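You operate a simulated robot arm through the tools that you are given. There is no shell and no other tool. Be economical: measure what you need, move in short steps, check, and stop when the job is done.

You are at the controls of a simulated robot arm. One attempt, no reset.

TASK
Put things in order on the top of the small pine table. At the end: the cream scuff block stands where the green shim stood; the green salt cup is on the red coaster; the brown cedar block from the top of the small pine table is on the blue peg tin (marked "PEGS"); the green shim from the top of the small pine table stands on top of the brown keepsake box; the yellow dusting pad stands where the cream scuff block stood; whatever was shut is shut again. Leave all else as you found it, and nothing knocked over.

It is judged by the outcome, as a careful person would: the job done as asked, and still so three seconds after it is handed in. It fails if anything else is knocked over, pushed out of place, dropped, spilled or broken.

THE ROBOT
A 7-joint arm with a two-finger parallel gripper, fixed in place. Base frame: the origin is at the foot of the arm, x ahead of it, y to its left, z up; the work surface is at about z = 0.75. Lengths are in m, angles in rad, forces in N, time in s.
With the tool pointing down near the work surface it reaches from about 0.2 to 0.68 m from the base axis. Its first joint turns from -1.152 to 1.152 rad. Payload 2.4 kg.
Tool frame: the origin (TCP) lies between the finger pads and is the grasp point; the fingertips stand 0.03 m ahead of it; z points along the fingers, y is the line along which they close. Largest opening 0.094 m; finger width 0.028, thickness 0.01; the body of the gripper, 0.05 by 0.096 m, starts 0.055 m behind the TCP.
Orientation is that of the tool frame in the base frame, as a unit quaternion [w, x, y, z]. With the fingers straight down and closing along the base's y, the tool's x points along the base's -x, its y along +y and its z along -z.

THE INTERFACE
- The arm moves only by the tool nudge_tool. Its argument "commands" is a list of rows, each an object of numbers (a shift or turn left out is 0, a gripper value left out holds the last): "ax", "ay", "az": the turn, a rotation vector about the tool's x, y, z in degrees; "dx", "dy", "dz": the shift along the tool's x, y, z in m; "fingers": the closure in counts, from 0 (fully open) to 255 (shut). In form: [{"ax": .., "ay": .., "az": .., "dx": .., "dy": .., "dz": .., "fingers": ..}, ...]. A call has 1 to 12 rows; each row is the pose to reach, as a shift and turn from the pose commanded when the call began, along the tool's axes at that moment. Rows are played at 5 a second. More than 0.05 m and 0.15 rad between two rows, or a gripper value outside its range, and nothing of the call is played. A pose out of reach is approached as far as the arm can. The call stops where the force on the tool passes 40 N (or 10 N more than at its start, if that is more) or the arm is blocked; 0.2 s more then pass. The fingers move at their own pace (about 0.153 m/s each) and stop on an object; they squeeze with about 30 N. The grip force told is the motor's: it shows also when the fingers shut on nothing. Time passes only in rows, and 0.2 s behind the last, so rows that repeat a pose let the fingers close. It gives the time, the measured TCP pose, the force on the tool (base axes), the opening and the grip force at its end, in the units of the frame above (readings bear some noise).
- Cameras (640 x 400 px; columns grow to the right, rows downward): "scene" is fixed at [0.0348, 0.4824, 1.4273]; the picture's right is [-0.72, -0.70, 0.00], its down [-0.50, 0.52, -0.69] and it looks along [0.48, -0.50, -0.72] (base axes); focal length 328 px, centre (320, 200). "wrist" rides on the gripper at [-0.037, 0, -0.058] in the tool frame; the picture's right is [0.00, -1.00, 0.00], its down [0.97, 0.00, -0.24] and it looks along [0.24, 0.00, 0.97] (tool axes); focal length 218 px, centre (320, 200). There is no depth. A picture from a camera that has moved, and an enlarged one, comes with that camera's place and axes in the base frame and with its lens.
- capture(camera): a new picture of that camera. No time passes.
- inspect(camera, box): a new picture of the part [left, top, right, bottom] of that camera's present view, enlarged. No time passes.
- finish_job(): hands the job in; it is judged then, once.

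Go step by step. Nothing tells you positions but the pictures and the camera data: compare them with the known pose of the tool, close in by small moves and look again before you grip or let go. The budget is 120 turns and 84 pictures, counting those below and the enlarged ones. Unless the task says otherwise, let go and move clear before handing in, and close with one line.

The tools are called as a command line: name --argument value ..., lists and objects as JSON in quotes. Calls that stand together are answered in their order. nudge_tool: Moves the arm, as the interface text tells. Its arguments: {"type":"object","properties":{"commands":{"type":"array","items":{"type":"object","properties":{"ax":{"type":"number"},"ay":{"type":"number"},"az":{"type":"number"},"dx":{"type":"number"},"dy":{"type":"number"},"dz":{"type":"number"},"fingers":{"type":"number"}}}}},"required":["commands"]} The other tools are called the same way: capture (camera) takes a picture; inspect (camera, box) takes an enlarged picture of a part of a camera's view; finish_job () hands the job in.

At the start:

```text
t: 0.0
position: [0.4452, 0.0576, 1.0432]
tool_rot: [0.0, 0.0, 1.0, 0.0]
contact_force: [0.7, 0.3, -0.2]
gripper_width: 0.0942
grip_force: 0.1
```

scene: 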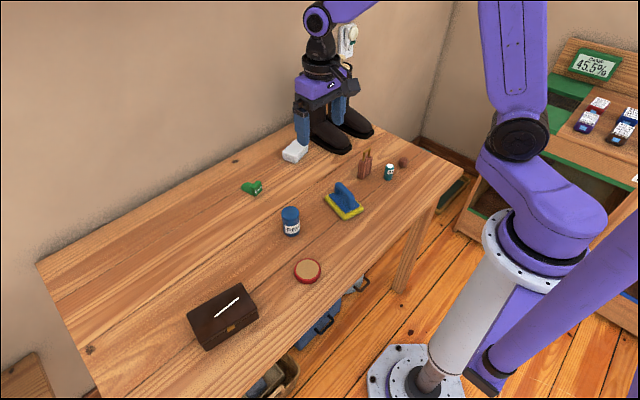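
wrist: 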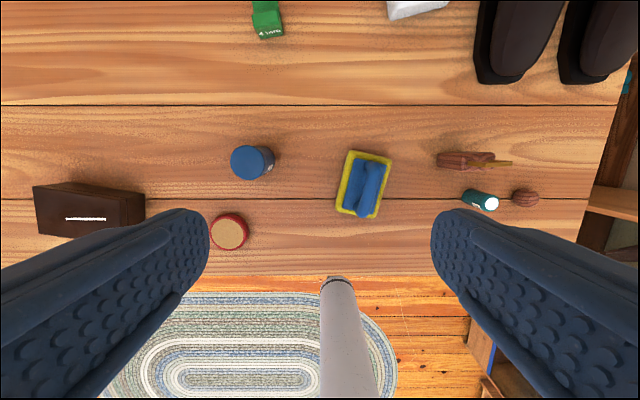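

I see the table with the keepsake box, coaster, blue tin, dusting pad, shim, cream block, brown pieces and a cup. I'll enlarge the pictures to make out the items before any move.

inspect --camera "scene" --box '[220, 120, 440, 258]'

inspect --camera "wrist" --box '[400, 100, 640, 250]'

inspect --camera "wrist" --box '[180, 0, 500, 200]'

inspect --camera "scene" --box '[160, 240, 400, 390]'

```text
2.90 times, centred on (330, 189) of scene
camera zoom: at [0.0348, 0.4824, 1.4273], right [-0.72, -0.7, 0.0], down [-0.5, 0.52, -0.69], along [0.48, -0.5, -0.72], focal length 950 px, centre (291, 232)
```

zoom: 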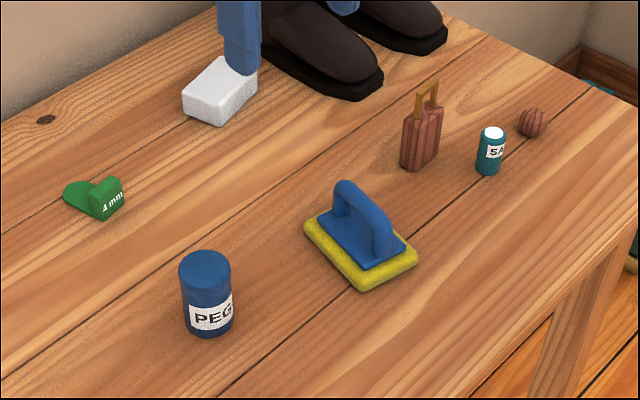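

```text
2.67 times, centred on (520, 175) of wrist
camera zoom: at [0.4812, 0.0575, 1.1016], right [0.0, -1.0, 0.0], down [-0.97, 0.0, 0.24], along [-0.24, 0.0, -0.97], focal length 582 px, centre (-213, 267)
```

zoom: 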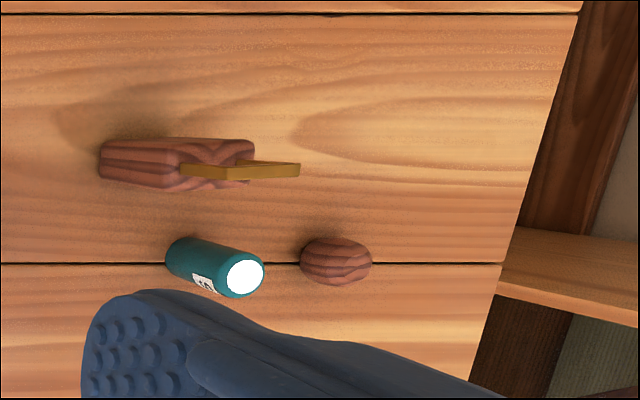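

```text
2.00 times, centred on (340, 100) of wrist
camera zoom: at [0.4812, 0.0575, 1.1016], right [0.0, -1.0, 0.0], down [-0.97, 0.0, 0.24], along [-0.24, 0.0, -0.97], focal length 436 px, centre (280, 400)
```

zoom: 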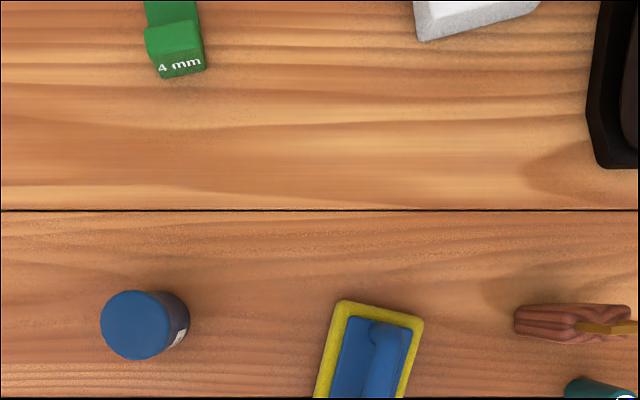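

```text
2.67 times, centred on (280, 315) of scene
camera zoom: at [0.0348, 0.4824, 1.4273], right [-0.72, -0.7, 0.0], down [-0.5, 0.52, -0.69], along [0.48, -0.5, -0.72], focal length 874 px, centre (427, -107)
```

zoom: 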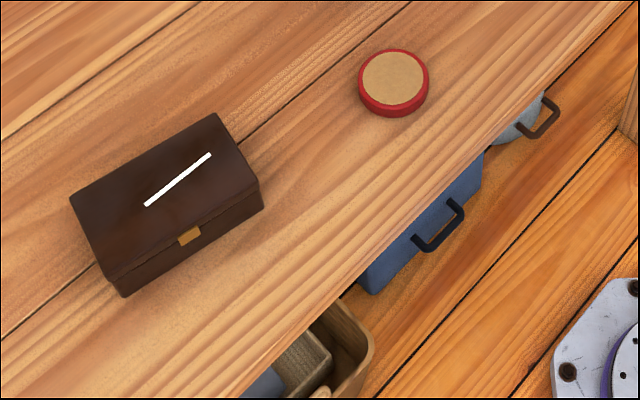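

The cedar block is the upright brown slab with the wire loop (the round brown thing is something else), and the shim is near (0.64, 0.13). I'll move above the shim for a close look.

nudge_tool --commands '[{"dx": -0.026, "dy": 0.015, "dz": 0.022}, {"dx": -0.052, "dy": 0.03, "dz": 0.045}, {"dx": -0.078, "dy": 0.045, "dz": 0.067}, {"dx": -0.105, "dy": 0.06, "dz": 0.09}, {"dx": -0.105, "dy": 0.06, "dz": 0.09}]'

capture --camera "wrist"

```text
t: 1.2
position: [0.5491, 0.1191, 0.9544]
tool_rot: [0.001, -0.001, 1.0, 0.0]
contact_force: [0.4, 0.7, 1.0]
gripper_width: 0.0938
grip_force: 0.1
```

```text
77 pictures are left
camera wrist: at [0.5859, 0.1195, 1.0122], right [0.0, -1.0, 0.0], down [-0.97, 0.0, 0.24], along [-0.24, 0.0, -0.97], focal length 218 px, centre (320, 200)
```

wrist: 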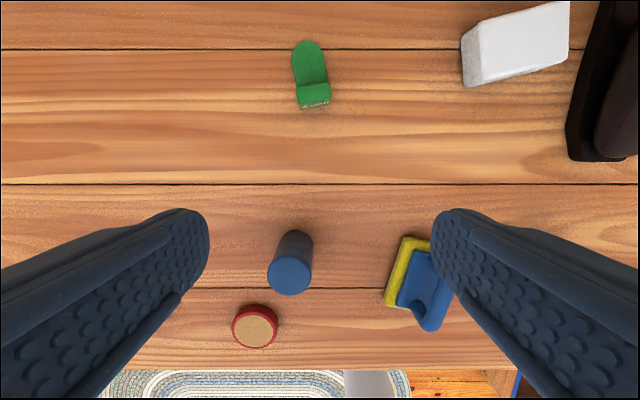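

inspect --camera "wrist" --box '[260, 20, 380, 120]'

inspect --camera "scene" --box '[220, 130, 320, 210]'

inspect --camera "wrist" --box '[440, 0, 600, 100]'

```text
4.00 times, centred on (320, 70) of wrist
camera zoom: at [0.5859, 0.1195, 1.0122], right [0.0, -1.0, 0.0], down [-0.97, 0.0, 0.24], along [-0.24, 0.0, -0.97], focal length 873 px, centre (320, 720)
```

zoom: 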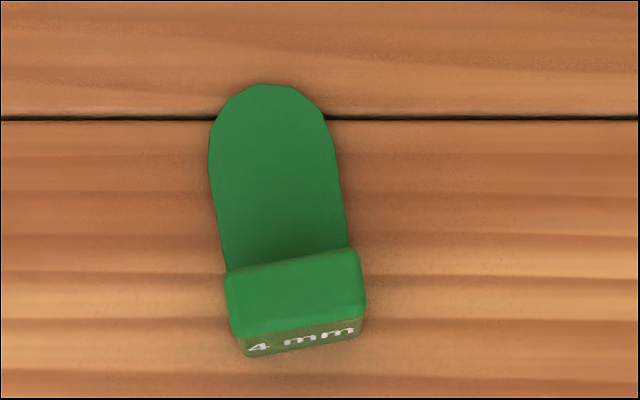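

```text
5.00 times, centred on (270, 170) of scene
camera zoom: at [0.0348, 0.4824, 1.4273], right [-0.72, -0.7, 0.0], down [-0.5, 0.52, -0.69], along [0.48, -0.5, -0.72], focal length 1639 px, centre (570, 350)
```

zoom: 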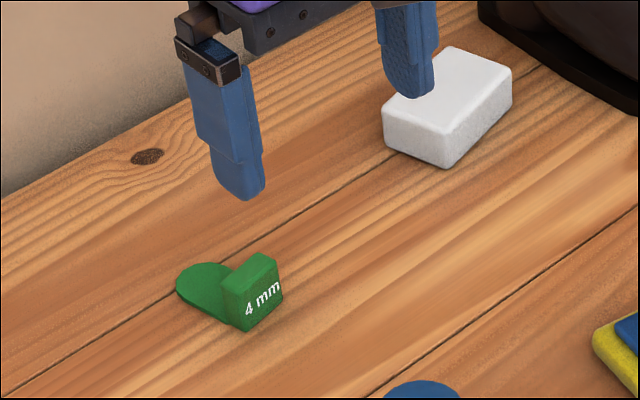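

```text
4.00 times, centred on (520, 50) of wrist
camera zoom: at [0.5859, 0.1195, 1.0122], right [0.0, -1.0, 0.0], down [-0.97, 0.0, 0.24], along [-0.24, 0.0, -0.97], focal length 873 px, centre (-480, 800)
```

zoom: 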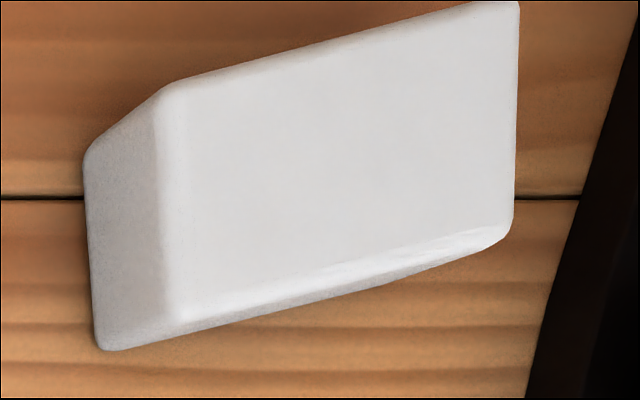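

The shim is about 0.034 wide, its raised block toward the arm, centred near (0.661, 0.129) and turned about 12°; the cream block is near (0.68, -0.071). I'll line up over the shim's raised end.

nudge_tool --commands '[{"dx": -0.033, "dy": 0.004, "dz": 0.033, "az": -4}, {"dx": -0.065, "dy": 0.007, "dz": 0.065, "az": -8}, {"dx": -0.0974, "dy": 0.0104, "dz": 0.1, "az": -12}, {"dx": -0.0974, "dy": 0.0104, "dz": 0.1, "az": -12}]'

capture --camera "wrist"

inspect --camera "scene" --box '[210, 130, 330, 210]'

```text
t: 2.2
position: [0.6466, 0.1311, 0.8494]
tool_rot: [0.0, -0.104, 0.995, 0.001]
contact_force: [0.2, 0.3, 0.6]
gripper_width: 0.0939
grip_force: 0.0
```

```text
73 pictures are left
camera wrist: at [0.6829, 0.1388, 0.9081], right [0.21, -0.98, 0.0], down [-0.95, -0.2, 0.24], along [-0.24, -0.05, -0.97], focal length 218 px, centre (320, 200)
```

wrist: 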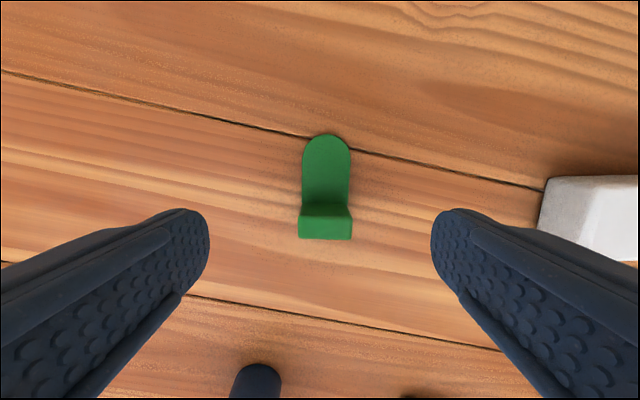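

```text
5.00 times, centred on (270, 170) of scene
camera zoom: at [0.0348, 0.4824, 1.4273], right [-0.72, -0.7, 0.0], down [-0.5, 0.52, -0.69], along [0.48, -0.5, -0.72], focal length 1639 px, centre (570, 350)
```

zoom: 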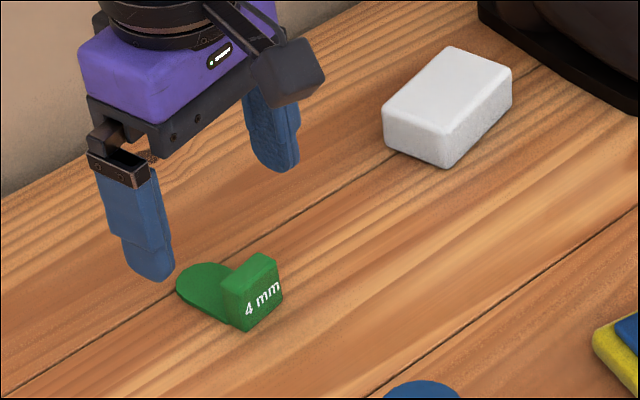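

The gripper is square to the shim, about 3 mm off to one side. I'll correct, lower and close.

nudge_tool --commands '[{"dx": 0.006, "dy": -0.003, "dz": 0.025}, {"dx": 0.006, "dy": -0.003, "dz": 0.045}, {"dx": 0.006, "dy": -0.003, "dz": 0.055}, {"dx": 0.006, "dy": -0.003, "dz": 0.062}, {"dx": 0.006, "dy": -0.003, "dz": 0.062}]'

capture --camera "wrist"

```text
t: 3.4
position: [0.6413, 0.1233, 0.7921]
tool_rot: [0.0, -0.105, 0.995, 0.0]
contact_force: [-0.2, 0.0, 0.6]
gripper_width: 0.0941
grip_force: 0.1
```

```text
71 pictures are left
camera wrist: at [0.6774, 0.1312, 0.8494], right [0.21, -0.98, 0.0], down [-0.95, -0.2, 0.24], along [-0.23, -0.05, -0.97], focal length 218 px, centre (320, 200)
```

wrist: 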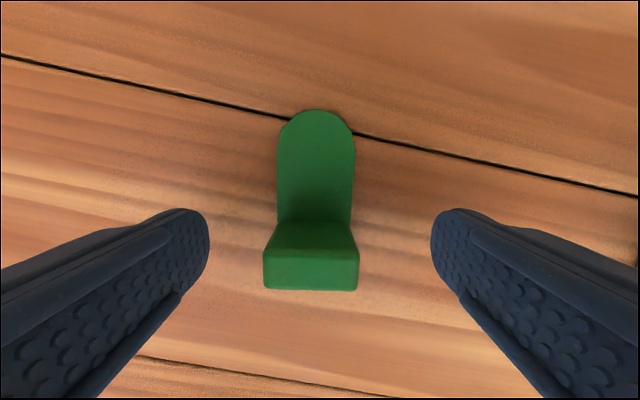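

Slightly over-corrected; I'll shift back 3 mm, lower 7 mm and close.

nudge_tool --commands '[{"dy": 0.003, "dz": 0.004}, {"dy": 0.003, "dz": 0.007}, {"dy": 0.003, "dz": 0.007}, {"dy": 0.003, "dz": 0.007, "fingers": 150}, {"dy": 0.003, "dz": 0.007, "fingers": 255}, {"dy": 0.003, "dz": 0.007, "fingers": 255}, {"dy": 0.003, "dz": 0.007, "fingers": 255}]'

capture --camera "wrist"

```text
t: 5.0
position: [0.6409, 0.1262, 0.7841]
tool_rot: [-0.001, -0.105, 0.994, 0.0]
contact_force: [0.1, 0.4, 0.6]
gripper_width: 0.0356
grip_force: 29.8
```

```text
70 pictures are left
camera wrist: at [0.6771, 0.1345, 0.8425], right [0.21, -0.98, 0.0], down [-0.95, -0.2, 0.24], along [-0.23, -0.05, -0.97], focal length 218 px, centre (320, 200)
```

wrist: 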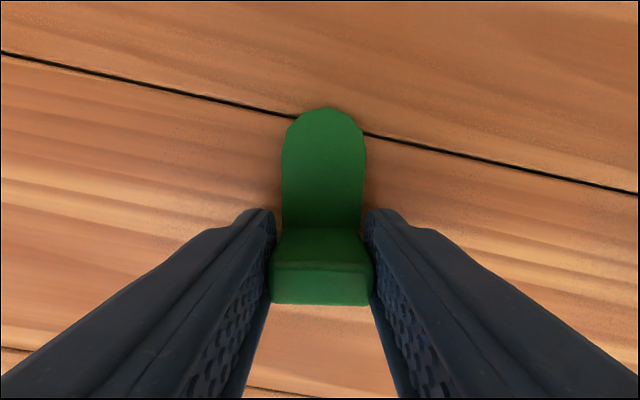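

The shim is held (width 0.0356, its foot 0.034 below the TCP). I'll lift it and carry it toward the keepsake box near (0.386, 0.407), stopping above for a look.

nudge_tool --commands '[{"dz": -0.045}, {"dz": -0.09}, {"dz": -0.13}, {"dz": -0.165}, {"dz": -0.165, "dx": 0.027, "dy": 0.0357}, {"dz": -0.165, "dx": 0.054, "dy": 0.0713}, {"dz": -0.165, "dx": 0.081, "dy": 0.107}, {"dz": -0.165, "dx": 0.108, "dy": 0.1427}, {"dz": -0.165, "dx": 0.135, "dy": 0.178}, {"dz": -0.165, "dx": 0.162, "dy": 0.214}, {"dz": -0.165, "dx": 0.189, "dy": 0.25}, {"dz": -0.165, "dx": 0.2163, "dy": 0.2853}]'

capture --camera "wrist"

capture --camera "scene"

```text
t: 7.6
position: [0.3668, 0.3608, 0.9528]
tool_rot: [-0.001, -0.104, 0.995, 0.001]
contact_force: [0.5, -0.1, -0.8]
gripper_width: 0.0359
grip_force: 30.2
```

```text
69 pictures are left
camera wrist: at [0.4028, 0.3684, 1.0097], right [0.21, -0.98, 0.0], down [-0.95, -0.2, 0.24], along [-0.23, -0.05, -0.97], focal length 218 px, centre (320, 200)
```

wrist: 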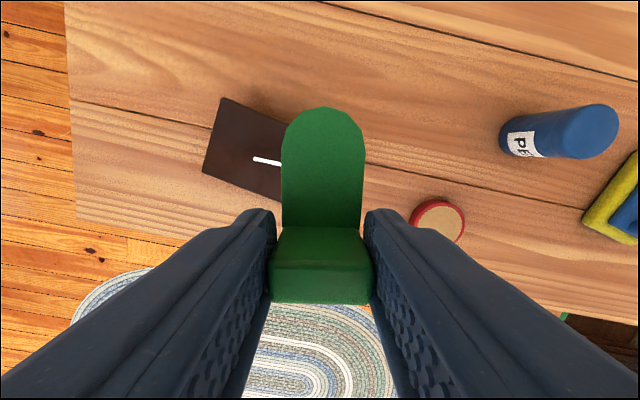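

```text
68 pictures are left
```

scene: 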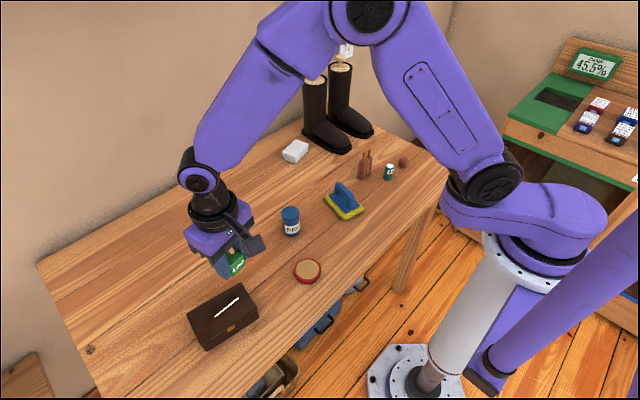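

inspect --camera "scene" --box '[180, 275, 270, 355]'

inspect --camera "wrist" --box '[180, 80, 300, 220]'

```text
5.00 times, centred on (225, 315) of scene
camera zoom: at [0.0349, 0.4824, 1.4273], right [-0.72, -0.69, 0.0], down [-0.5, 0.52, -0.69], along [0.48, -0.5, -0.72], focal length 1639 px, centre (795, -375)
```

zoom: 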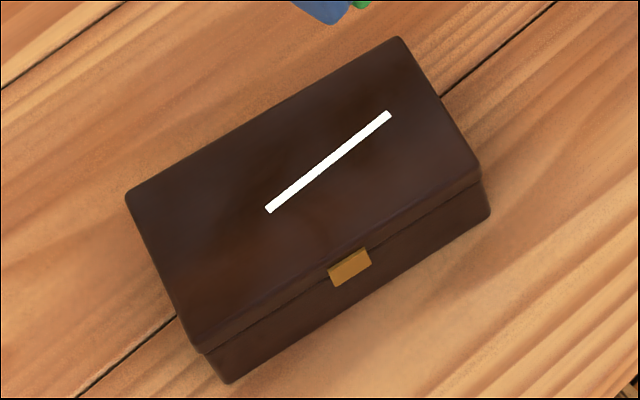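

```text
2.86 times, centred on (240, 150) of wrist
camera zoom: at [0.4028, 0.3684, 1.0097], right [0.21, -0.98, 0.0], down [-0.95, -0.2, 0.24], along [-0.23, -0.05, -0.97], focal length 624 px, centre (549, 343)
```

zoom: 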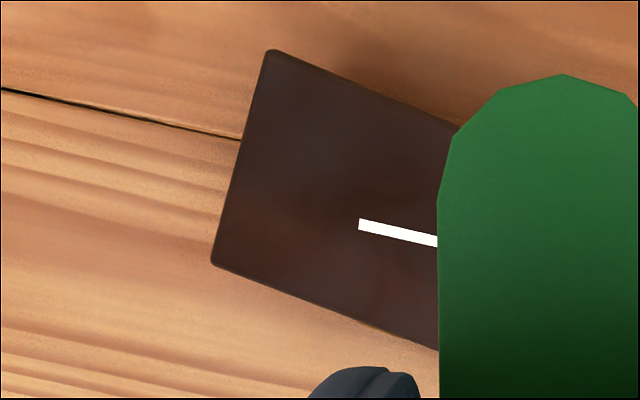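

The white strip lies loose-looking and skew on the lid (its left end at about y = 0.425), so I'll stand the shim on the free left end of the lid, top at about z = 0.802, without touching the strip. I turn and lower to 3 cm above.

nudge_tool --commands '[{"dx": -0.008, "dy": 0.028, "dz": 0.02, "az": 7}, {"dx": -0.016, "dy": 0.057, "dz": 0.045, "az": 14}, {"dx": -0.0235, "dy": 0.0849, "dz": 0.065, "az": 22}, {"dx": -0.0235, "dy": 0.0849, "dz": 0.082, "az": 22}, {"dx": -0.0235, "dy": 0.0849, "dz": 0.082, "az": 22}]'

inspect --camera "scene" --box '[160, 260, 280, 360]'

capture --camera "wrist"

```text
t: 8.8
position: [0.3743, 0.4472, 0.8708]
tool_rot: [0.0, 0.088, 0.996, 0.001]
contact_force: [-0.1, -0.3, 1.1]
gripper_width: 0.0355
grip_force: 29.9
```

```text
4.00 times, centred on (220, 310) of scene
camera zoom: at [0.0348, 0.4824, 1.4273], right [-0.72, -0.7, 0.0], down [-0.5, 0.52, -0.69], along [0.48, -0.5, -0.72], focal length 1311 px, centre (720, -240)
```

zoom: 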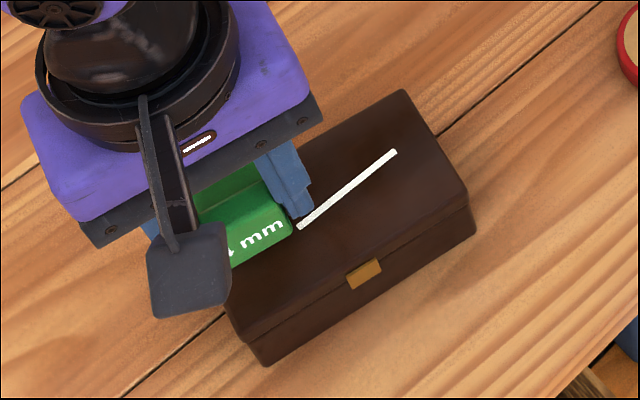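

```text
64 pictures are left
camera wrist: at [0.4104, 0.4404, 0.9271], right [-0.18, -0.98, 0.0], down [-0.96, 0.17, 0.24], along [-0.24, 0.04, -0.97], focal length 218 px, centre (320, 200)
```

wrist: 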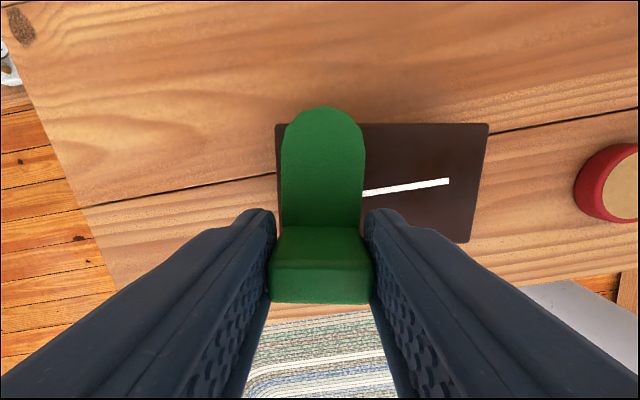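

Alignment is good: shim between the lid's left edge and the strip's end, with its length fitting the lid's depth. I'll lower slowly to contact.

nudge_tool --commands '[{"dx": 0.001, "dz": 0.012}, {"dx": 0.001, "dz": 0.022}, {"dx": 0.001, "dz": 0.028}, {"dx": 0.001, "dz": 0.031}, {"dx": 0.001, "dz": 0.031}]'

inspect --camera "scene" --box '[180, 275, 270, 355]'

```text
t: 10.0
position: [0.3743, 0.4491, 0.8354]
tool_rot: [0.0, 0.087, 0.996, 0.001]
contact_force: [0.1, -0.3, 0.0]
gripper_width: 0.0355
grip_force: 29.6
```

```text
5.00 times, centred on (225, 315) of scene
camera zoom: at [0.0348, 0.4824, 1.4273], right [-0.72, -0.7, 0.0], down [-0.5, 0.52, -0.69], along [0.48, -0.5, -0.72], focal length 1639 px, centre (795, -375)
```

zoom: 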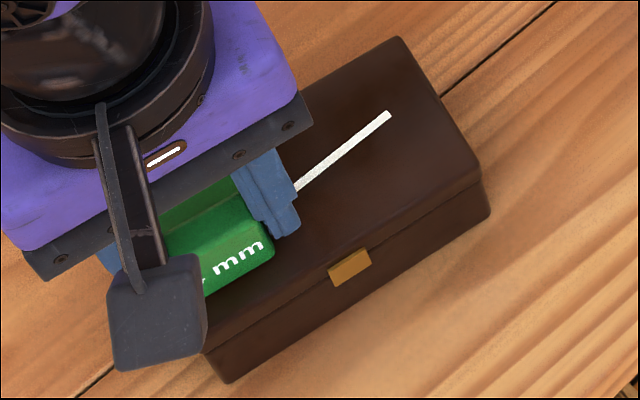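

No contact yet; I'll go on by small steps.

nudge_tool --commands '[{"dz": 0.002}, {"dz": 0.002}]'

inspect --camera "wrist" --box '[240, 80, 500, 320]'

```text
t: 10.6
position: [0.3744, 0.449, 0.8355]
tool_rot: [0.0, 0.087, 0.996, 0.0]
contact_force: [-0.8, -0.3, -0.6]
gripper_width: 0.0358
grip_force: 29.7
```

```text
1.67 times, centred on (370, 200) of wrist
camera zoom: at [0.4111, 0.4429, 0.8932], right [-0.17, -0.98, 0.0], down [-0.96, 0.17, 0.24], along [-0.24, 0.04, -0.97], focal length 364 px, centre (237, 200)
```

zoom: 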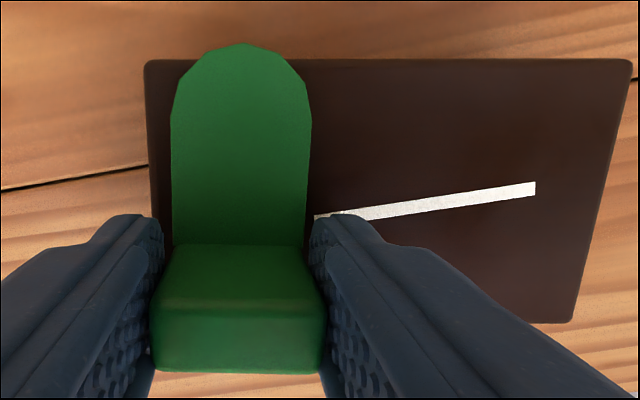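

The shim is at the lid but its tongue overhangs the far edge a bit and it is very near the strip. I'll raise slightly, shift 4 mm back and 2 mm left, and lower again.

nudge_tool --commands '[{"dz": -0.006}, {"dz": -0.006, "dx": 0.004, "dy": 0.002}, {"dz": -0.003, "dx": 0.004, "dy": 0.002}, {"dz": 0.0, "dx": 0.004, "dy": 0.002}, {"dz": 0.002, "dx": 0.004, "dy": 0.002}, {"dz": 0.002, "dx": 0.004, "dy": 0.002}]'

inspect --camera "wrist" --box '[240, 80, 500, 320]'

```text
t: 12.0
position: [0.3703, 0.4512, 0.834]
tool_rot: [0.001, 0.087, 0.996, 0.001]
contact_force: [-5.6, -4.2, 20.8]
gripper_width: 0.0356
grip_force: 29.8
```

```text
1.67 times, centred on (370, 200) of wrist
camera zoom: at [0.4072, 0.4453, 0.8921], right [-0.17, -0.98, 0.0], down [-0.96, 0.17, 0.24], along [-0.24, 0.04, -0.97], focal length 364 px, centre (237, 200)
```

zoom: 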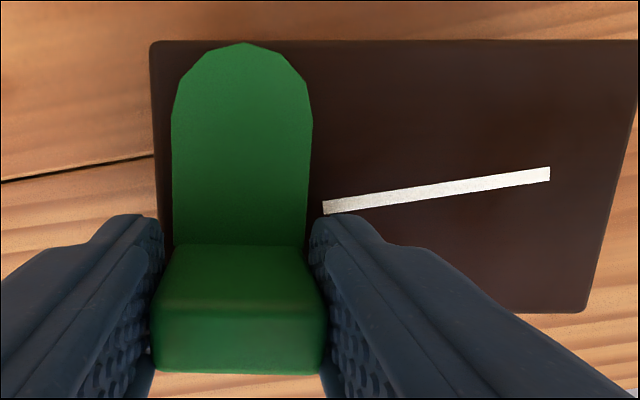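

Contact is felt and the placement is now clean. I'll relieve the pressure, open part way and rise.

nudge_tool --commands '[{"dz": -0.001}, {"dz": -0.0015, "fingers": 130}, {"dz": -0.0015, "fingers": 120}, {"dz": -0.0015, "fingers": 120}, {"dz": -0.02, "fingers": 120}, {"dz": -0.05, "fingers": 120}, {"dz": -0.08, "fingers": 0}, {"dz": -0.08, "fingers": 0}]'

capture --camera "wrist"

inspect --camera "scene" --box '[180, 275, 270, 355]'

```text
t: 13.8
position: [0.3685, 0.4534, 0.9124]
tool_rot: [0.0, 0.088, 0.996, 0.0]
contact_force: [0.8, 0.8, -0.1]
gripper_width: 0.0943
grip_force: 0.1
```

```text
60 pictures are left
camera wrist: at [0.4057, 0.447, 0.9692], right [-0.17, -0.98, 0.0], down [-0.96, 0.17, 0.24], along [-0.24, 0.04, -0.97], focal length 218 px, centre (320, 200)
```

wrist: 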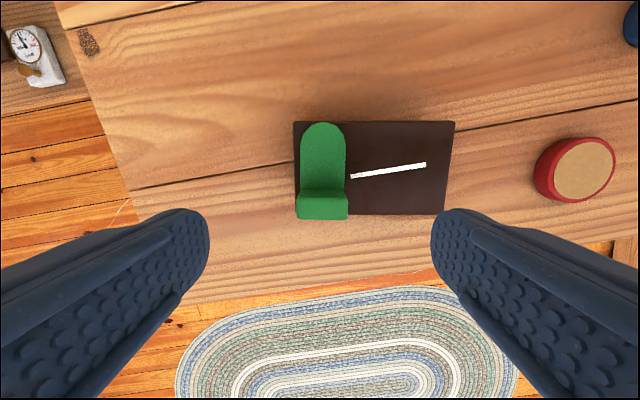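

```text
5.00 times, centred on (225, 315) of scene
camera zoom: at [0.0348, 0.4824, 1.4273], right [-0.72, -0.7, 0.0], down [-0.5, 0.52, -0.69], along [0.48, -0.5, -0.72], focal length 1639 px, centre (795, -375)
```

zoom: 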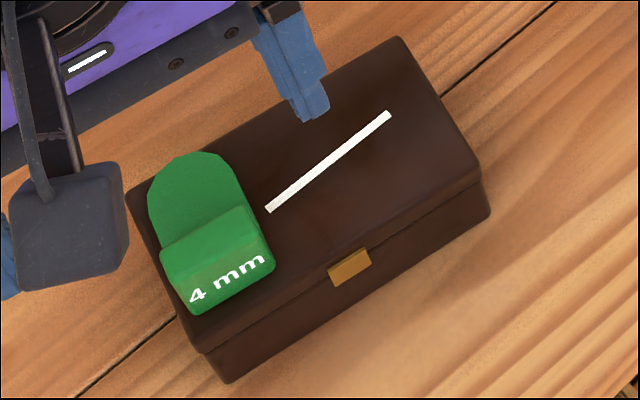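

The shim stands on the box, strip untouched. Now I go to the cream block, keeping high and well off the boots, for a look.

nudge_tool --commands '[{"dx": -0.0264, "dy": -0.0388, "dz": -0.02, "az": -2}, {"dx": -0.0528, "dy": -0.0775, "dz": -0.04, "az": -4}, {"dx": -0.0792, "dy": -0.1163, "dz": -0.04, "az": -6}, {"dx": -0.1057, "dy": -0.155, "dz": -0.04, "az": -8}, {"dx": -0.1321, "dy": -0.1938, "dz": -0.04, "az": -10}, {"dx": -0.1585, "dy": -0.2325, "dz": -0.04, "az": -12}, {"dx": -0.1849, "dy": -0.2713, "dz": -0.04, "az": -14}, {"dx": -0.2113, "dy": -0.31, "dz": -0.04, "az": -16}, {"dx": -0.2377, "dy": -0.3488, "dz": -0.04, "az": -18}, {"dx": -0.2642, "dy": -0.3875, "dz": -0.04, "az": -20}, {"dx": -0.2906, "dy": -0.4263, "dz": -0.04, "az": -22}, {"dx": -0.317, "dy": -0.465, "dz": -0.04, "az": -24}]'

capture --camera "wrist"

```text
refused: row 1 steps farther than a row can; nothing moved
```

```text
58 pictures are left
camera wrist: at [0.4057, 0.447, 0.9692], right [-0.17, -0.98, 0.0], down [-0.96, 0.17, 0.24], along [-0.24, 0.04, -0.97], focal length 218 px, centre (320, 200)
```

wrist: 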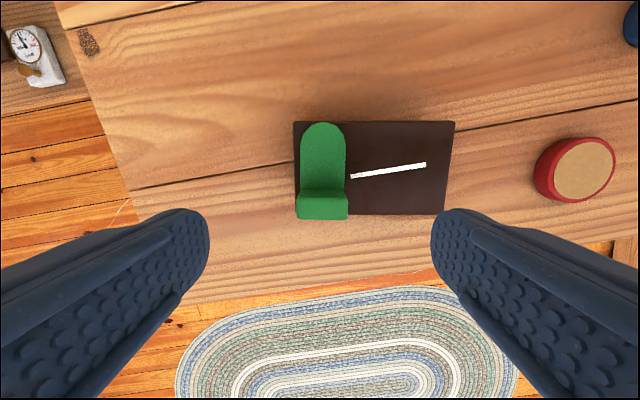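

That step was a hair too long because of the lift; I'll spread the lift over all rows.

nudge_tool --commands '[{"dx": -0.0264, "dy": -0.0388, "dz": -0.0035, "az": -2}, {"dx": -0.0528, "dy": -0.0775, "dz": -0.007, "az": -4}, {"dx": -0.0792, "dy": -0.1163, "dz": -0.0105, "az": -6}, {"dx": -0.1057, "dy": -0.155, "dz": -0.014, "az": -8}, {"dx": -0.1321, "dy": -0.1938, "dz": -0.0175, "az": -10}, {"dx": -0.1585, "dy": -0.2325, "dz": -0.021, "az": -12}, {"dx": -0.1849, "dy": -0.2713, "dz": -0.0245, "az": -14}, {"dx": -0.2113, "dy": -0.31, "dz": -0.028, "az": -16}, {"dx": -0.2377, "dy": -0.3488, "dz": -0.0315, "az": -18}, {"dx": -0.2642, "dy": -0.3875, "dz": -0.035, "az": -20}, {"dx": -0.2906, "dy": -0.4263, "dz": -0.0385, "az": -22}, {"dx": -0.317, "dy": -0.465, "dz": -0.04, "az": -24}]'

capture --camera "wrist"

```text
t: 16.4
position: [0.6014, -0.0647, 0.9496]
tool_rot: [0.0, -0.121, 0.993, 0.001]
contact_force: [0.3, 0.1, 0.5]
gripper_width: 0.0941
grip_force: 0.1
```

```text
57 pictures are left
camera wrist: at [0.6369, -0.0538, 1.0086], right [0.24, -0.97, 0.0], down [-0.94, -0.24, 0.24], along [-0.23, -0.06, -0.97], focal length 218 px, centre (320, 200)
```

wrist: 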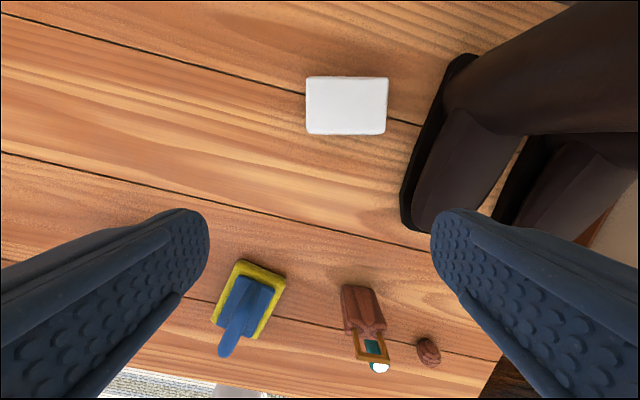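

The cream block is at (0.681, -0.072), square to the gripper, with the boot sole about 4 cm beyond my finger. I'll move over it and lower part way.

nudge_tool --commands '[{"dx": -0.023, "dy": -0.009, "dz": 0.025}, {"dx": -0.046, "dy": -0.018, "dz": 0.05}, {"dx": -0.069, "dy": -0.0264, "dz": 0.08}, {"dx": -0.069, "dy": -0.0264, "dz": 0.105}, {"dx": -0.069, "dy": -0.0264, "dz": 0.105}]'

capture --camera "wrist"

inspect --camera "scene" --box '[240, 60, 400, 180]'

```text
t: 17.6
position: [0.6742, -0.0688, 0.8436]
tool_rot: [0.0, -0.121, 0.993, 0.0]
contact_force: [-0.6, -0.5, 0.1]
gripper_width: 0.094
grip_force: 0.1
```

```text
56 pictures are left
camera wrist: at [0.7105, -0.0603, 0.9024], right [0.24, -0.97, 0.0], down [-0.94, -0.23, 0.24], along [-0.23, -0.06, -0.97], focal length 218 px, centre (320, 200)
```

wrist: 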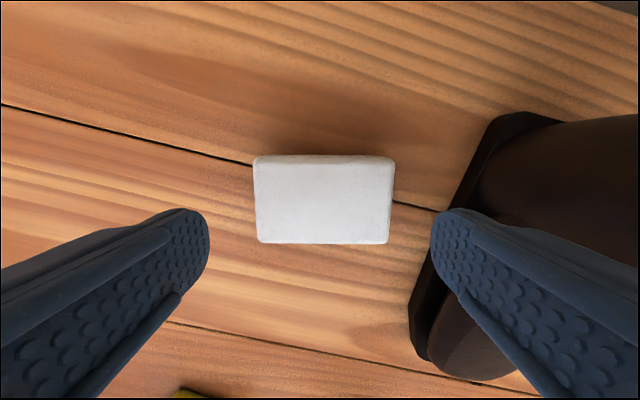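

```text
3.33 times, centred on (320, 120) of scene
camera zoom: at [0.0348, 0.4824, 1.4273], right [-0.72, -0.7, 0.0], down [-0.5, 0.52, -0.69], along [0.48, -0.5, -0.72], focal length 1093 px, centre (320, 467)
```

zoom: 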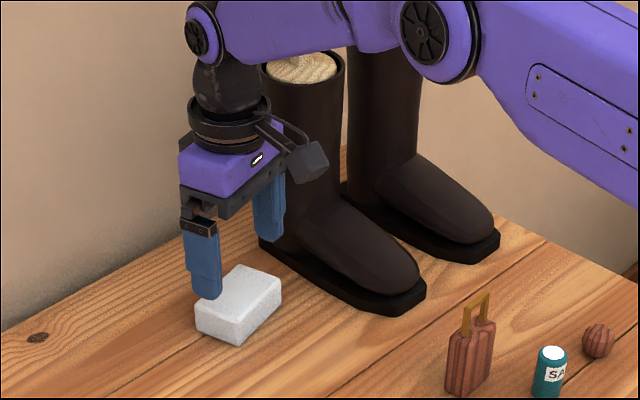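

Well aligned. I'll lower and grip the block by its ends.

nudge_tool --commands '[{"dy": -0.002, "dz": 0.02}, {"dy": -0.002, "dz": 0.04}, {"dy": -0.002, "dz": 0.053}, {"dy": -0.002, "dz": 0.053}, {"dy": -0.002, "dz": 0.053, "fingers": 100}, {"dy": -0.002, "dz": 0.053, "fingers": 255}, {"dy": -0.002, "dz": 0.053, "fingers": 255}]'

capture --camera "wrist"

```text
t: 19.2
position: [0.6766, -0.0714, 0.7925]
tool_rot: [0.0, -0.122, 0.993, 0.0]
contact_force: [-0.2, 0.5, -0.9]
gripper_width: 0.079
grip_force: 30.1
```

```text
54 pictures are left
camera wrist: at [0.7124, -0.0624, 0.8502], right [0.24, -0.97, 0.0], down [-0.94, -0.23, 0.24], along [-0.23, -0.06, -0.97], focal length 218 px, centre (320, 200)
```

wrist: 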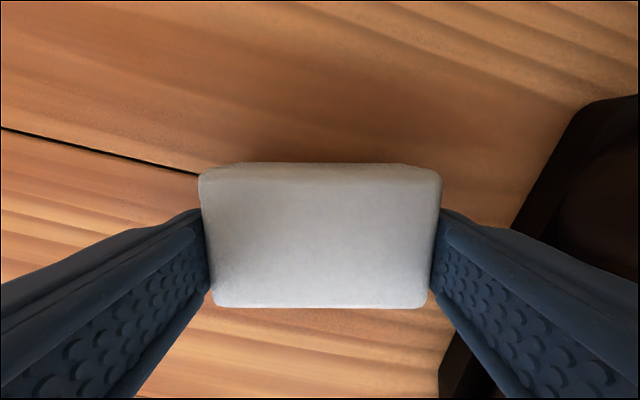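

Held firmly (0.079 wide, foot 0.0425 below the TCP). I'll lift it and carry it to the shim's old spot at about (0.658, 0.129).

nudge_tool --commands '[{"dz": -0.03}, {"dz": -0.06}, {"dx": -0.005, "dy": 0.04, "dz": -0.06}, {"dx": -0.01, "dy": 0.08, "dz": -0.06}, {"dx": -0.015, "dy": 0.12, "dz": -0.06}, {"dx": -0.02, "dy": 0.16, "dz": -0.06}, {"dx": -0.0256, "dy": 0.1988, "dz": -0.06}, {"dx": -0.0256, "dy": 0.1988, "dz": -0.035}, {"dx": -0.0256, "dy": 0.1988, "dz": -0.015}, {"dx": -0.0256, "dy": 0.1988, "dz": -0.015}]'

inspect --camera "scene" --box '[200, 120, 360, 220]'

```text
t: 21.4
position: [0.6561, 0.1265, 0.8083]
tool_rot: [0.0, -0.121, 0.993, 0.0]
contact_force: [0.0, 0.0, -0.6]
gripper_width: 0.0788
grip_force: 30.3
```

```text
4.00 times, centred on (280, 170) of scene
camera zoom: at [0.0348, 0.4824, 1.4273], right [-0.72, -0.7, 0.0], down [-0.5, 0.52, -0.69], along [0.48, -0.5, -0.72], focal length 1311 px, centre (480, 320)
```

zoom: 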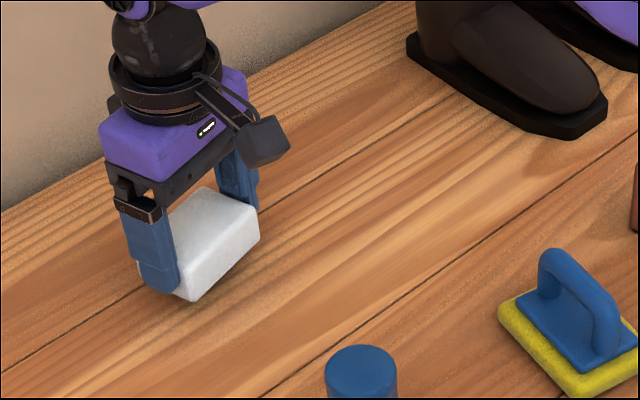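

Over the spot; lowering to contact.

nudge_tool --commands '[{"dx": 0.002, "dz": 0.006}, {"dx": 0.002, "dz": 0.011}, {"dx": 0.002, "dz": 0.014}, {"dx": 0.002, "dz": 0.016}, {"dx": 0.002, "dz": 0.016}]'

```text
t: 22.6
position: [0.6506, 0.1273, 0.7928]
tool_rot: [0.0, -0.122, 0.993, 0.0]
contact_force: [0.3, -0.3, -0.9]
gripper_width: 0.0788
grip_force: 29.5
```

nudge_tool --commands '[{"dz": 0.0015}, {"dz": 0.0015}]'

```text
t: 23.2
position: [0.6508, 0.1272, 0.7921]
tool_rot: [0.0, -0.121, 0.993, 0.0]
contact_force: [-0.6, 0.5, -0.3]
gripper_width: 0.0791
grip_force: 30.0
```

nudge_tool --commands '[{"dz": 0.0015}, {"dz": 0.0015}]'

```text
t: 23.8
position: [0.6515, 0.1274, 0.7923]
tool_rot: [0.001, -0.121, 0.993, 0.0]
contact_force: [-6.2, -1.9, 17.7]
gripper_width: 0.079
grip_force: 29.9
```

Contact at the right height. Releasing and rising straight up, then a look.

nudge_tool --commands '[{"dz": -0.001}, {"dz": -0.0015, "fingers": 0}, {"dz": -0.0015, "fingers": 0}, {"dz": -0.0015, "fingers": 0}, {"dz": -0.03, "fingers": 0}, {"dz": -0.07, "fingers": 0}, {"dz": -0.11, "fingers": 0}, {"dz": -0.15, "fingers": 0}]'

capture --camera "wrist"

```text
t: 25.6
position: [0.6493, 0.1234, 0.9392]
tool_rot: [0.0, -0.122, 0.993, 0.0]
contact_force: [-0.5, -0.1, -1.1]
gripper_width: 0.094
grip_force: 0.1
```

```text
52 pictures are left
camera wrist: at [0.6855, 0.1332, 0.9967], right [0.24, -0.97, 0.0], down [-0.94, -0.23, 0.24], along [-0.23, -0.06, -0.97], focal length 218 px, centre (320, 200)
```

wrist: 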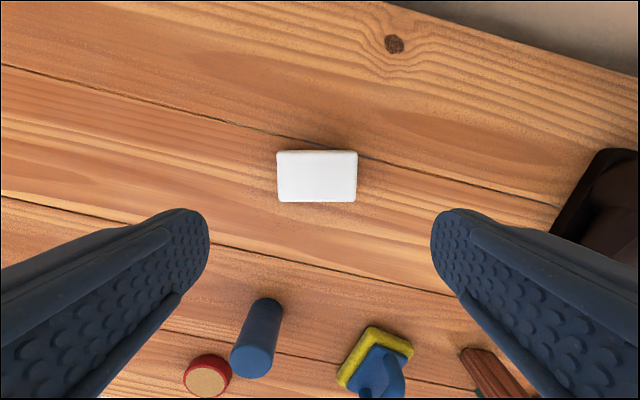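

The cream block stands on the shim's old spot. Next the yellow dusting pad near (0.42, -0.01); I'll go over it and turn to line up with its handle.

nudge_tool --commands '[{"dx": 0.0392, "dy": -0.0098, "dz": -0.003, "az": 4}, {"dx": 0.0785, "dy": -0.0196, "dz": -0.006, "az": 8}, {"dx": 0.1177, "dy": -0.0294, "dz": -0.01, "az": 12}, {"dx": 0.157, "dy": -0.0391, "dz": -0.01, "az": 16}, {"dx": 0.1962, "dy": -0.0489, "dz": -0.01, "az": 20}, {"dx": 0.2355, "dy": -0.0587, "dz": -0.01, "az": 24}, {"dx": 0.2747, "dy": -0.0685, "dz": -0.01, "az": 29}, {"dx": 0.2747, "dy": -0.0685, "dz": -0.01, "az": 29}]'

capture --camera "wrist"

inspect --camera "scene" --box '[300, 160, 400, 240]'

```text
t: 27.4
position: [0.3991, -0.0094, 0.951]
tool_rot: [0.0, 0.132, 0.991, 0.0]
contact_force: [0.4, -0.5, -0.2]
gripper_width: 0.0941
grip_force: 0.2
```

```text
51 pictures are left
camera wrist: at [0.4347, -0.0185, 1.0089], right [-0.26, -0.97, 0.0], down [-0.94, 0.25, 0.24], along [-0.23, 0.06, -0.97], focal length 218 px, centre (320, 200)
```

wrist: 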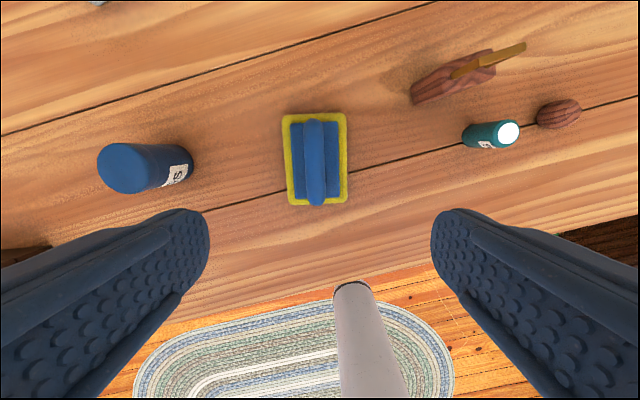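

```text
5.00 times, centred on (350, 200) of scene
camera zoom: at [0.0348, 0.4824, 1.4273], right [-0.72, -0.69, 0.0], down [-0.5, 0.52, -0.69], along [0.48, -0.5, -0.72], focal length 1639 px, centre (170, 200)
```

zoom: 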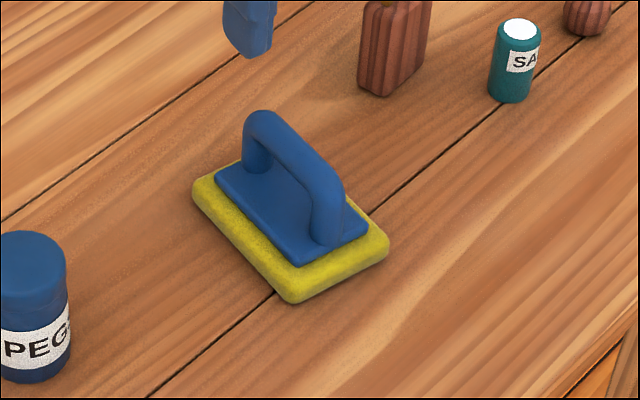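

The pad's handle is lined up with the gripper, about 2 cm ahead of the TCP. I'll move over the handle and lower part way.

nudge_tool --commands '[{"dx": -0.01, "dy": 0.003, "dz": 0.03}, {"dx": -0.021, "dy": 0.005, "dz": 0.06}, {"dx": -0.021, "dy": 0.005, "dz": 0.085}, {"dx": -0.021, "dy": 0.005, "dz": 0.085}]'

capture --camera "wrist"

inspect --camera "scene" --box '[290, 140, 400, 240]'

```text
t: 28.4
position: [0.4229, -0.008, 0.8664]
tool_rot: [0.0, 0.132, 0.991, 0.0]
contact_force: [1.1, 1.1, 0.0]
gripper_width: 0.0943
grip_force: 0.0
```

```text
49 pictures are left
camera wrist: at [0.4586, -0.0171, 0.924], right [-0.26, -0.97, 0.0], down [-0.94, 0.25, 0.24], along [-0.23, 0.06, -0.97], focal length 218 px, centre (320, 200)
```

wrist: 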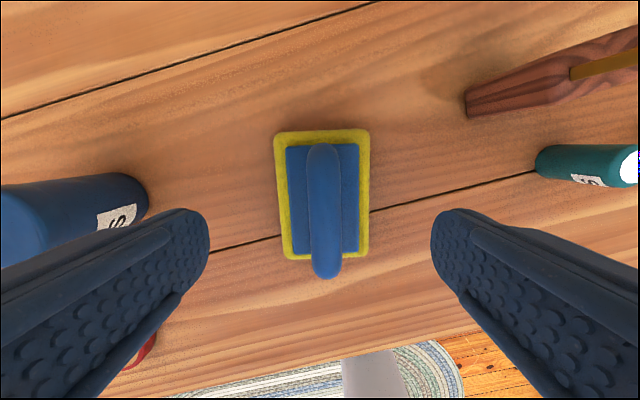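

```text
4.00 times, centred on (345, 190) of scene
camera zoom: at [0.0348, 0.4824, 1.4273], right [-0.72, -0.7, 0.0], down [-0.5, 0.52, -0.69], along [0.48, -0.5, -0.72], focal length 1311 px, centre (220, 240)
```

zoom: 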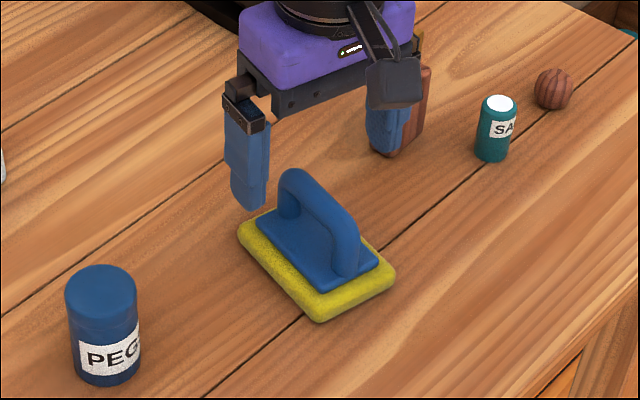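

Centred on the handle within 2 mm. I'll lower so the tips stay above the pad's plate and close on the handle bar.

nudge_tool --commands '[{"dy": -0.002, "dz": 0.02}, {"dy": -0.002, "dz": 0.04}, {"dy": -0.002, "dz": 0.052}, {"dy": -0.002, "dz": 0.052, "fingers": 150}, {"dy": -0.002, "dz": 0.052, "fingers": 255}, {"dy": -0.002, "dz": 0.052, "fingers": 255}, {"dy": -0.002, "dz": 0.052, "fingers": 255}]'

capture --camera "wrist"

inspect --camera "scene" --box '[290, 140, 400, 240]'

```text
t: 30.0
position: [0.4223, -0.0091, 0.8148]
tool_rot: [0.0, 0.131, 0.991, 0.0]
contact_force: [0.2, 0.4, 0.6]
gripper_width: 0.0212
grip_force: 30.3
```

```text
47 pictures are left
camera wrist: at [0.4576, -0.0184, 0.8723], right [-0.26, -0.97, 0.0], down [-0.94, 0.25, 0.24], along [-0.23, 0.06, -0.97], focal length 218 px, centre (320, 200)
```

wrist: 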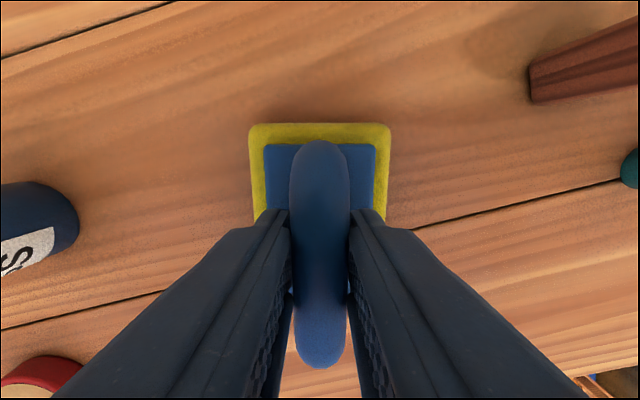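

```text
4.00 times, centred on (345, 190) of scene
camera zoom: at [0.0348, 0.4824, 1.4273], right [-0.72, -0.7, 0.0], down [-0.5, 0.52, -0.69], along [0.48, -0.5, -0.72], focal length 1311 px, centre (220, 240)
```

zoom: 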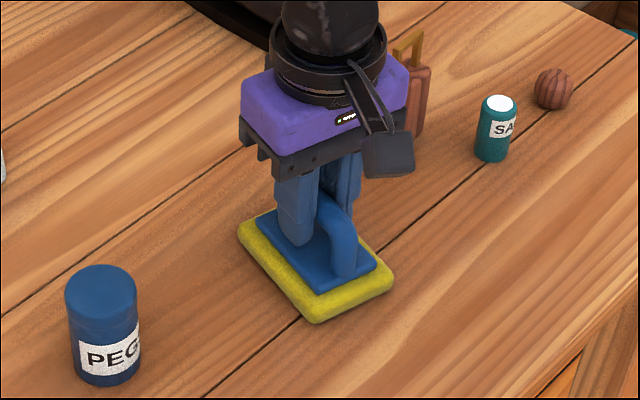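

The handle is gripped (foot of the pad 0.065 below the TCP). I'll lift and carry it to the cream block's old place, (0.681, -0.071).

nudge_tool --commands '[{"dz": -0.04}, {"dz": -0.08}, {"dx": -0.0444, "dy": 0.0012, "dz": -0.08}, {"dx": -0.0888, "dy": 0.0024, "dz": -0.08}, {"dx": -0.1332, "dy": 0.0036, "dz": -0.08}, {"dx": -0.1775, "dy": 0.0048, "dz": -0.08}, {"dx": -0.222, "dy": 0.006, "dz": -0.08}, {"dx": -0.2663, "dy": 0.0072, "dz": -0.08}, {"dx": -0.2663, "dy": 0.0072, "dz": -0.05}, {"dx": -0.2663, "dy": 0.0072, "dz": -0.025}, {"dx": -0.2663, "dy": 0.0072, "dz": -0.025}]'

capture --camera "wrist"

inspect --camera "scene" --box '[240, 60, 400, 180]'

```text
t: 32.4
position: [0.6801, -0.0699, 0.8386]
tool_rot: [0.0, 0.131, 0.991, 0.0]
contact_force: [0.3, 0.0, -0.4]
gripper_width: 0.0209
grip_force: 30.5
```

```text
45 pictures are left
camera wrist: at [0.7156, -0.0797, 0.8962], right [-0.26, -0.97, 0.0], down [-0.94, 0.25, 0.24], along [-0.23, 0.06, -0.97], focal length 218 px, centre (320, 200)
```

wrist: 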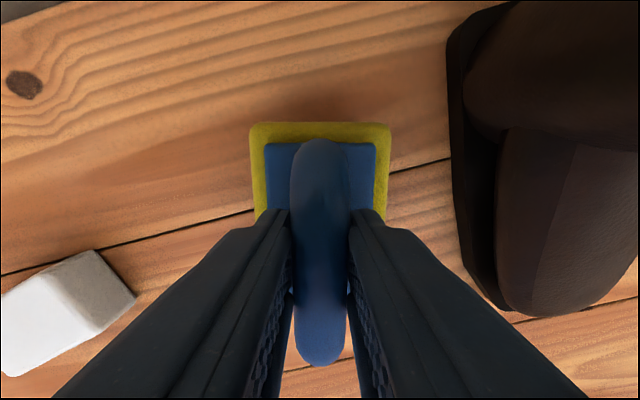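

```text
3.33 times, centred on (320, 120) of scene
camera zoom: at [0.0348, 0.4824, 1.4273], right [-0.72, -0.7, 0.0], down [-0.5, 0.52, -0.69], along [0.48, -0.5, -0.72], focal length 1093 px, centre (320, 467)
```

zoom: 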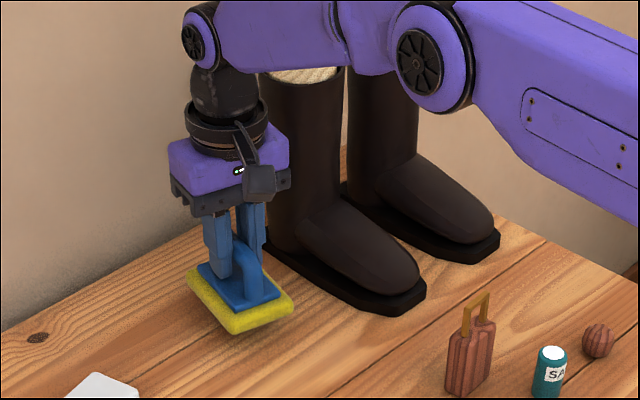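

At the right place with the boot well clear. Lowering to contact.

nudge_tool --commands '[{"dz": 0.01}, {"dz": 0.018}, {"dz": 0.022}, {"dz": 0.024}, {"dz": 0.024}]'

```text
t: 33.6
position: [0.6802, -0.0714, 0.815]
tool_rot: [0.0, 0.13, 0.992, 0.0]
contact_force: [-0.2, 0.3, 2.1]
gripper_width: 0.0206
grip_force: 29.8
```

nudge_tool --commands '[{"dz": 0.0015}, {"dz": 0.0015}]'

```text
t: 34.2
position: [0.6806, -0.0698, 0.8149]
tool_rot: [0.002, 0.131, 0.991, 0.0]
contact_force: [-4.4, 0.4, 13.5]
gripper_width: 0.0207
grip_force: 30.3
```

Contact. Releasing and rising.

nudge_tool --commands '[{"dz": -0.001}, {"dz": -0.0015, "fingers": 100}, {"dz": -0.0015, "fingers": 90}, {"dz": -0.0015, "fingers": 90}, {"dz": -0.03, "fingers": 90}, {"dz": -0.07, "fingers": 90}, {"dz": -0.11, "fingers": 90}, {"dz": -0.14, "fingers": 90}]'

capture --camera "wrist"

```text
t: 36.0
position: [0.6825, -0.0697, 0.9545]
tool_rot: [0.0, 0.131, 0.991, 0.0]
contact_force: [0.3, 0.6, 1.2]
gripper_width: 0.0606
grip_force: 0.0
```

```text
43 pictures are left
camera wrist: at [0.7177, -0.0811, 1.0119], right [-0.26, -0.97, 0.0], down [-0.94, 0.25, 0.24], along [-0.23, 0.06, -0.97], focal length 218 px, centre (320, 200)
```

wrist: 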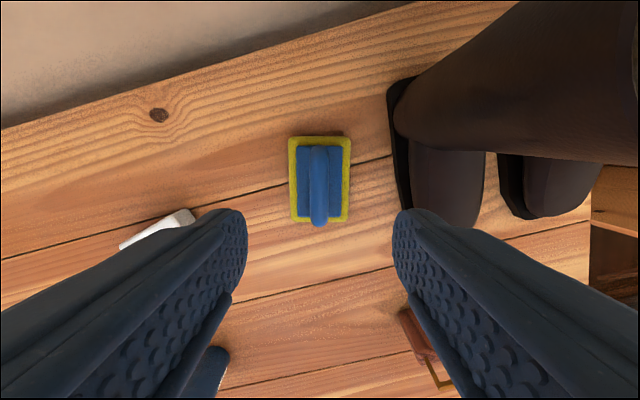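

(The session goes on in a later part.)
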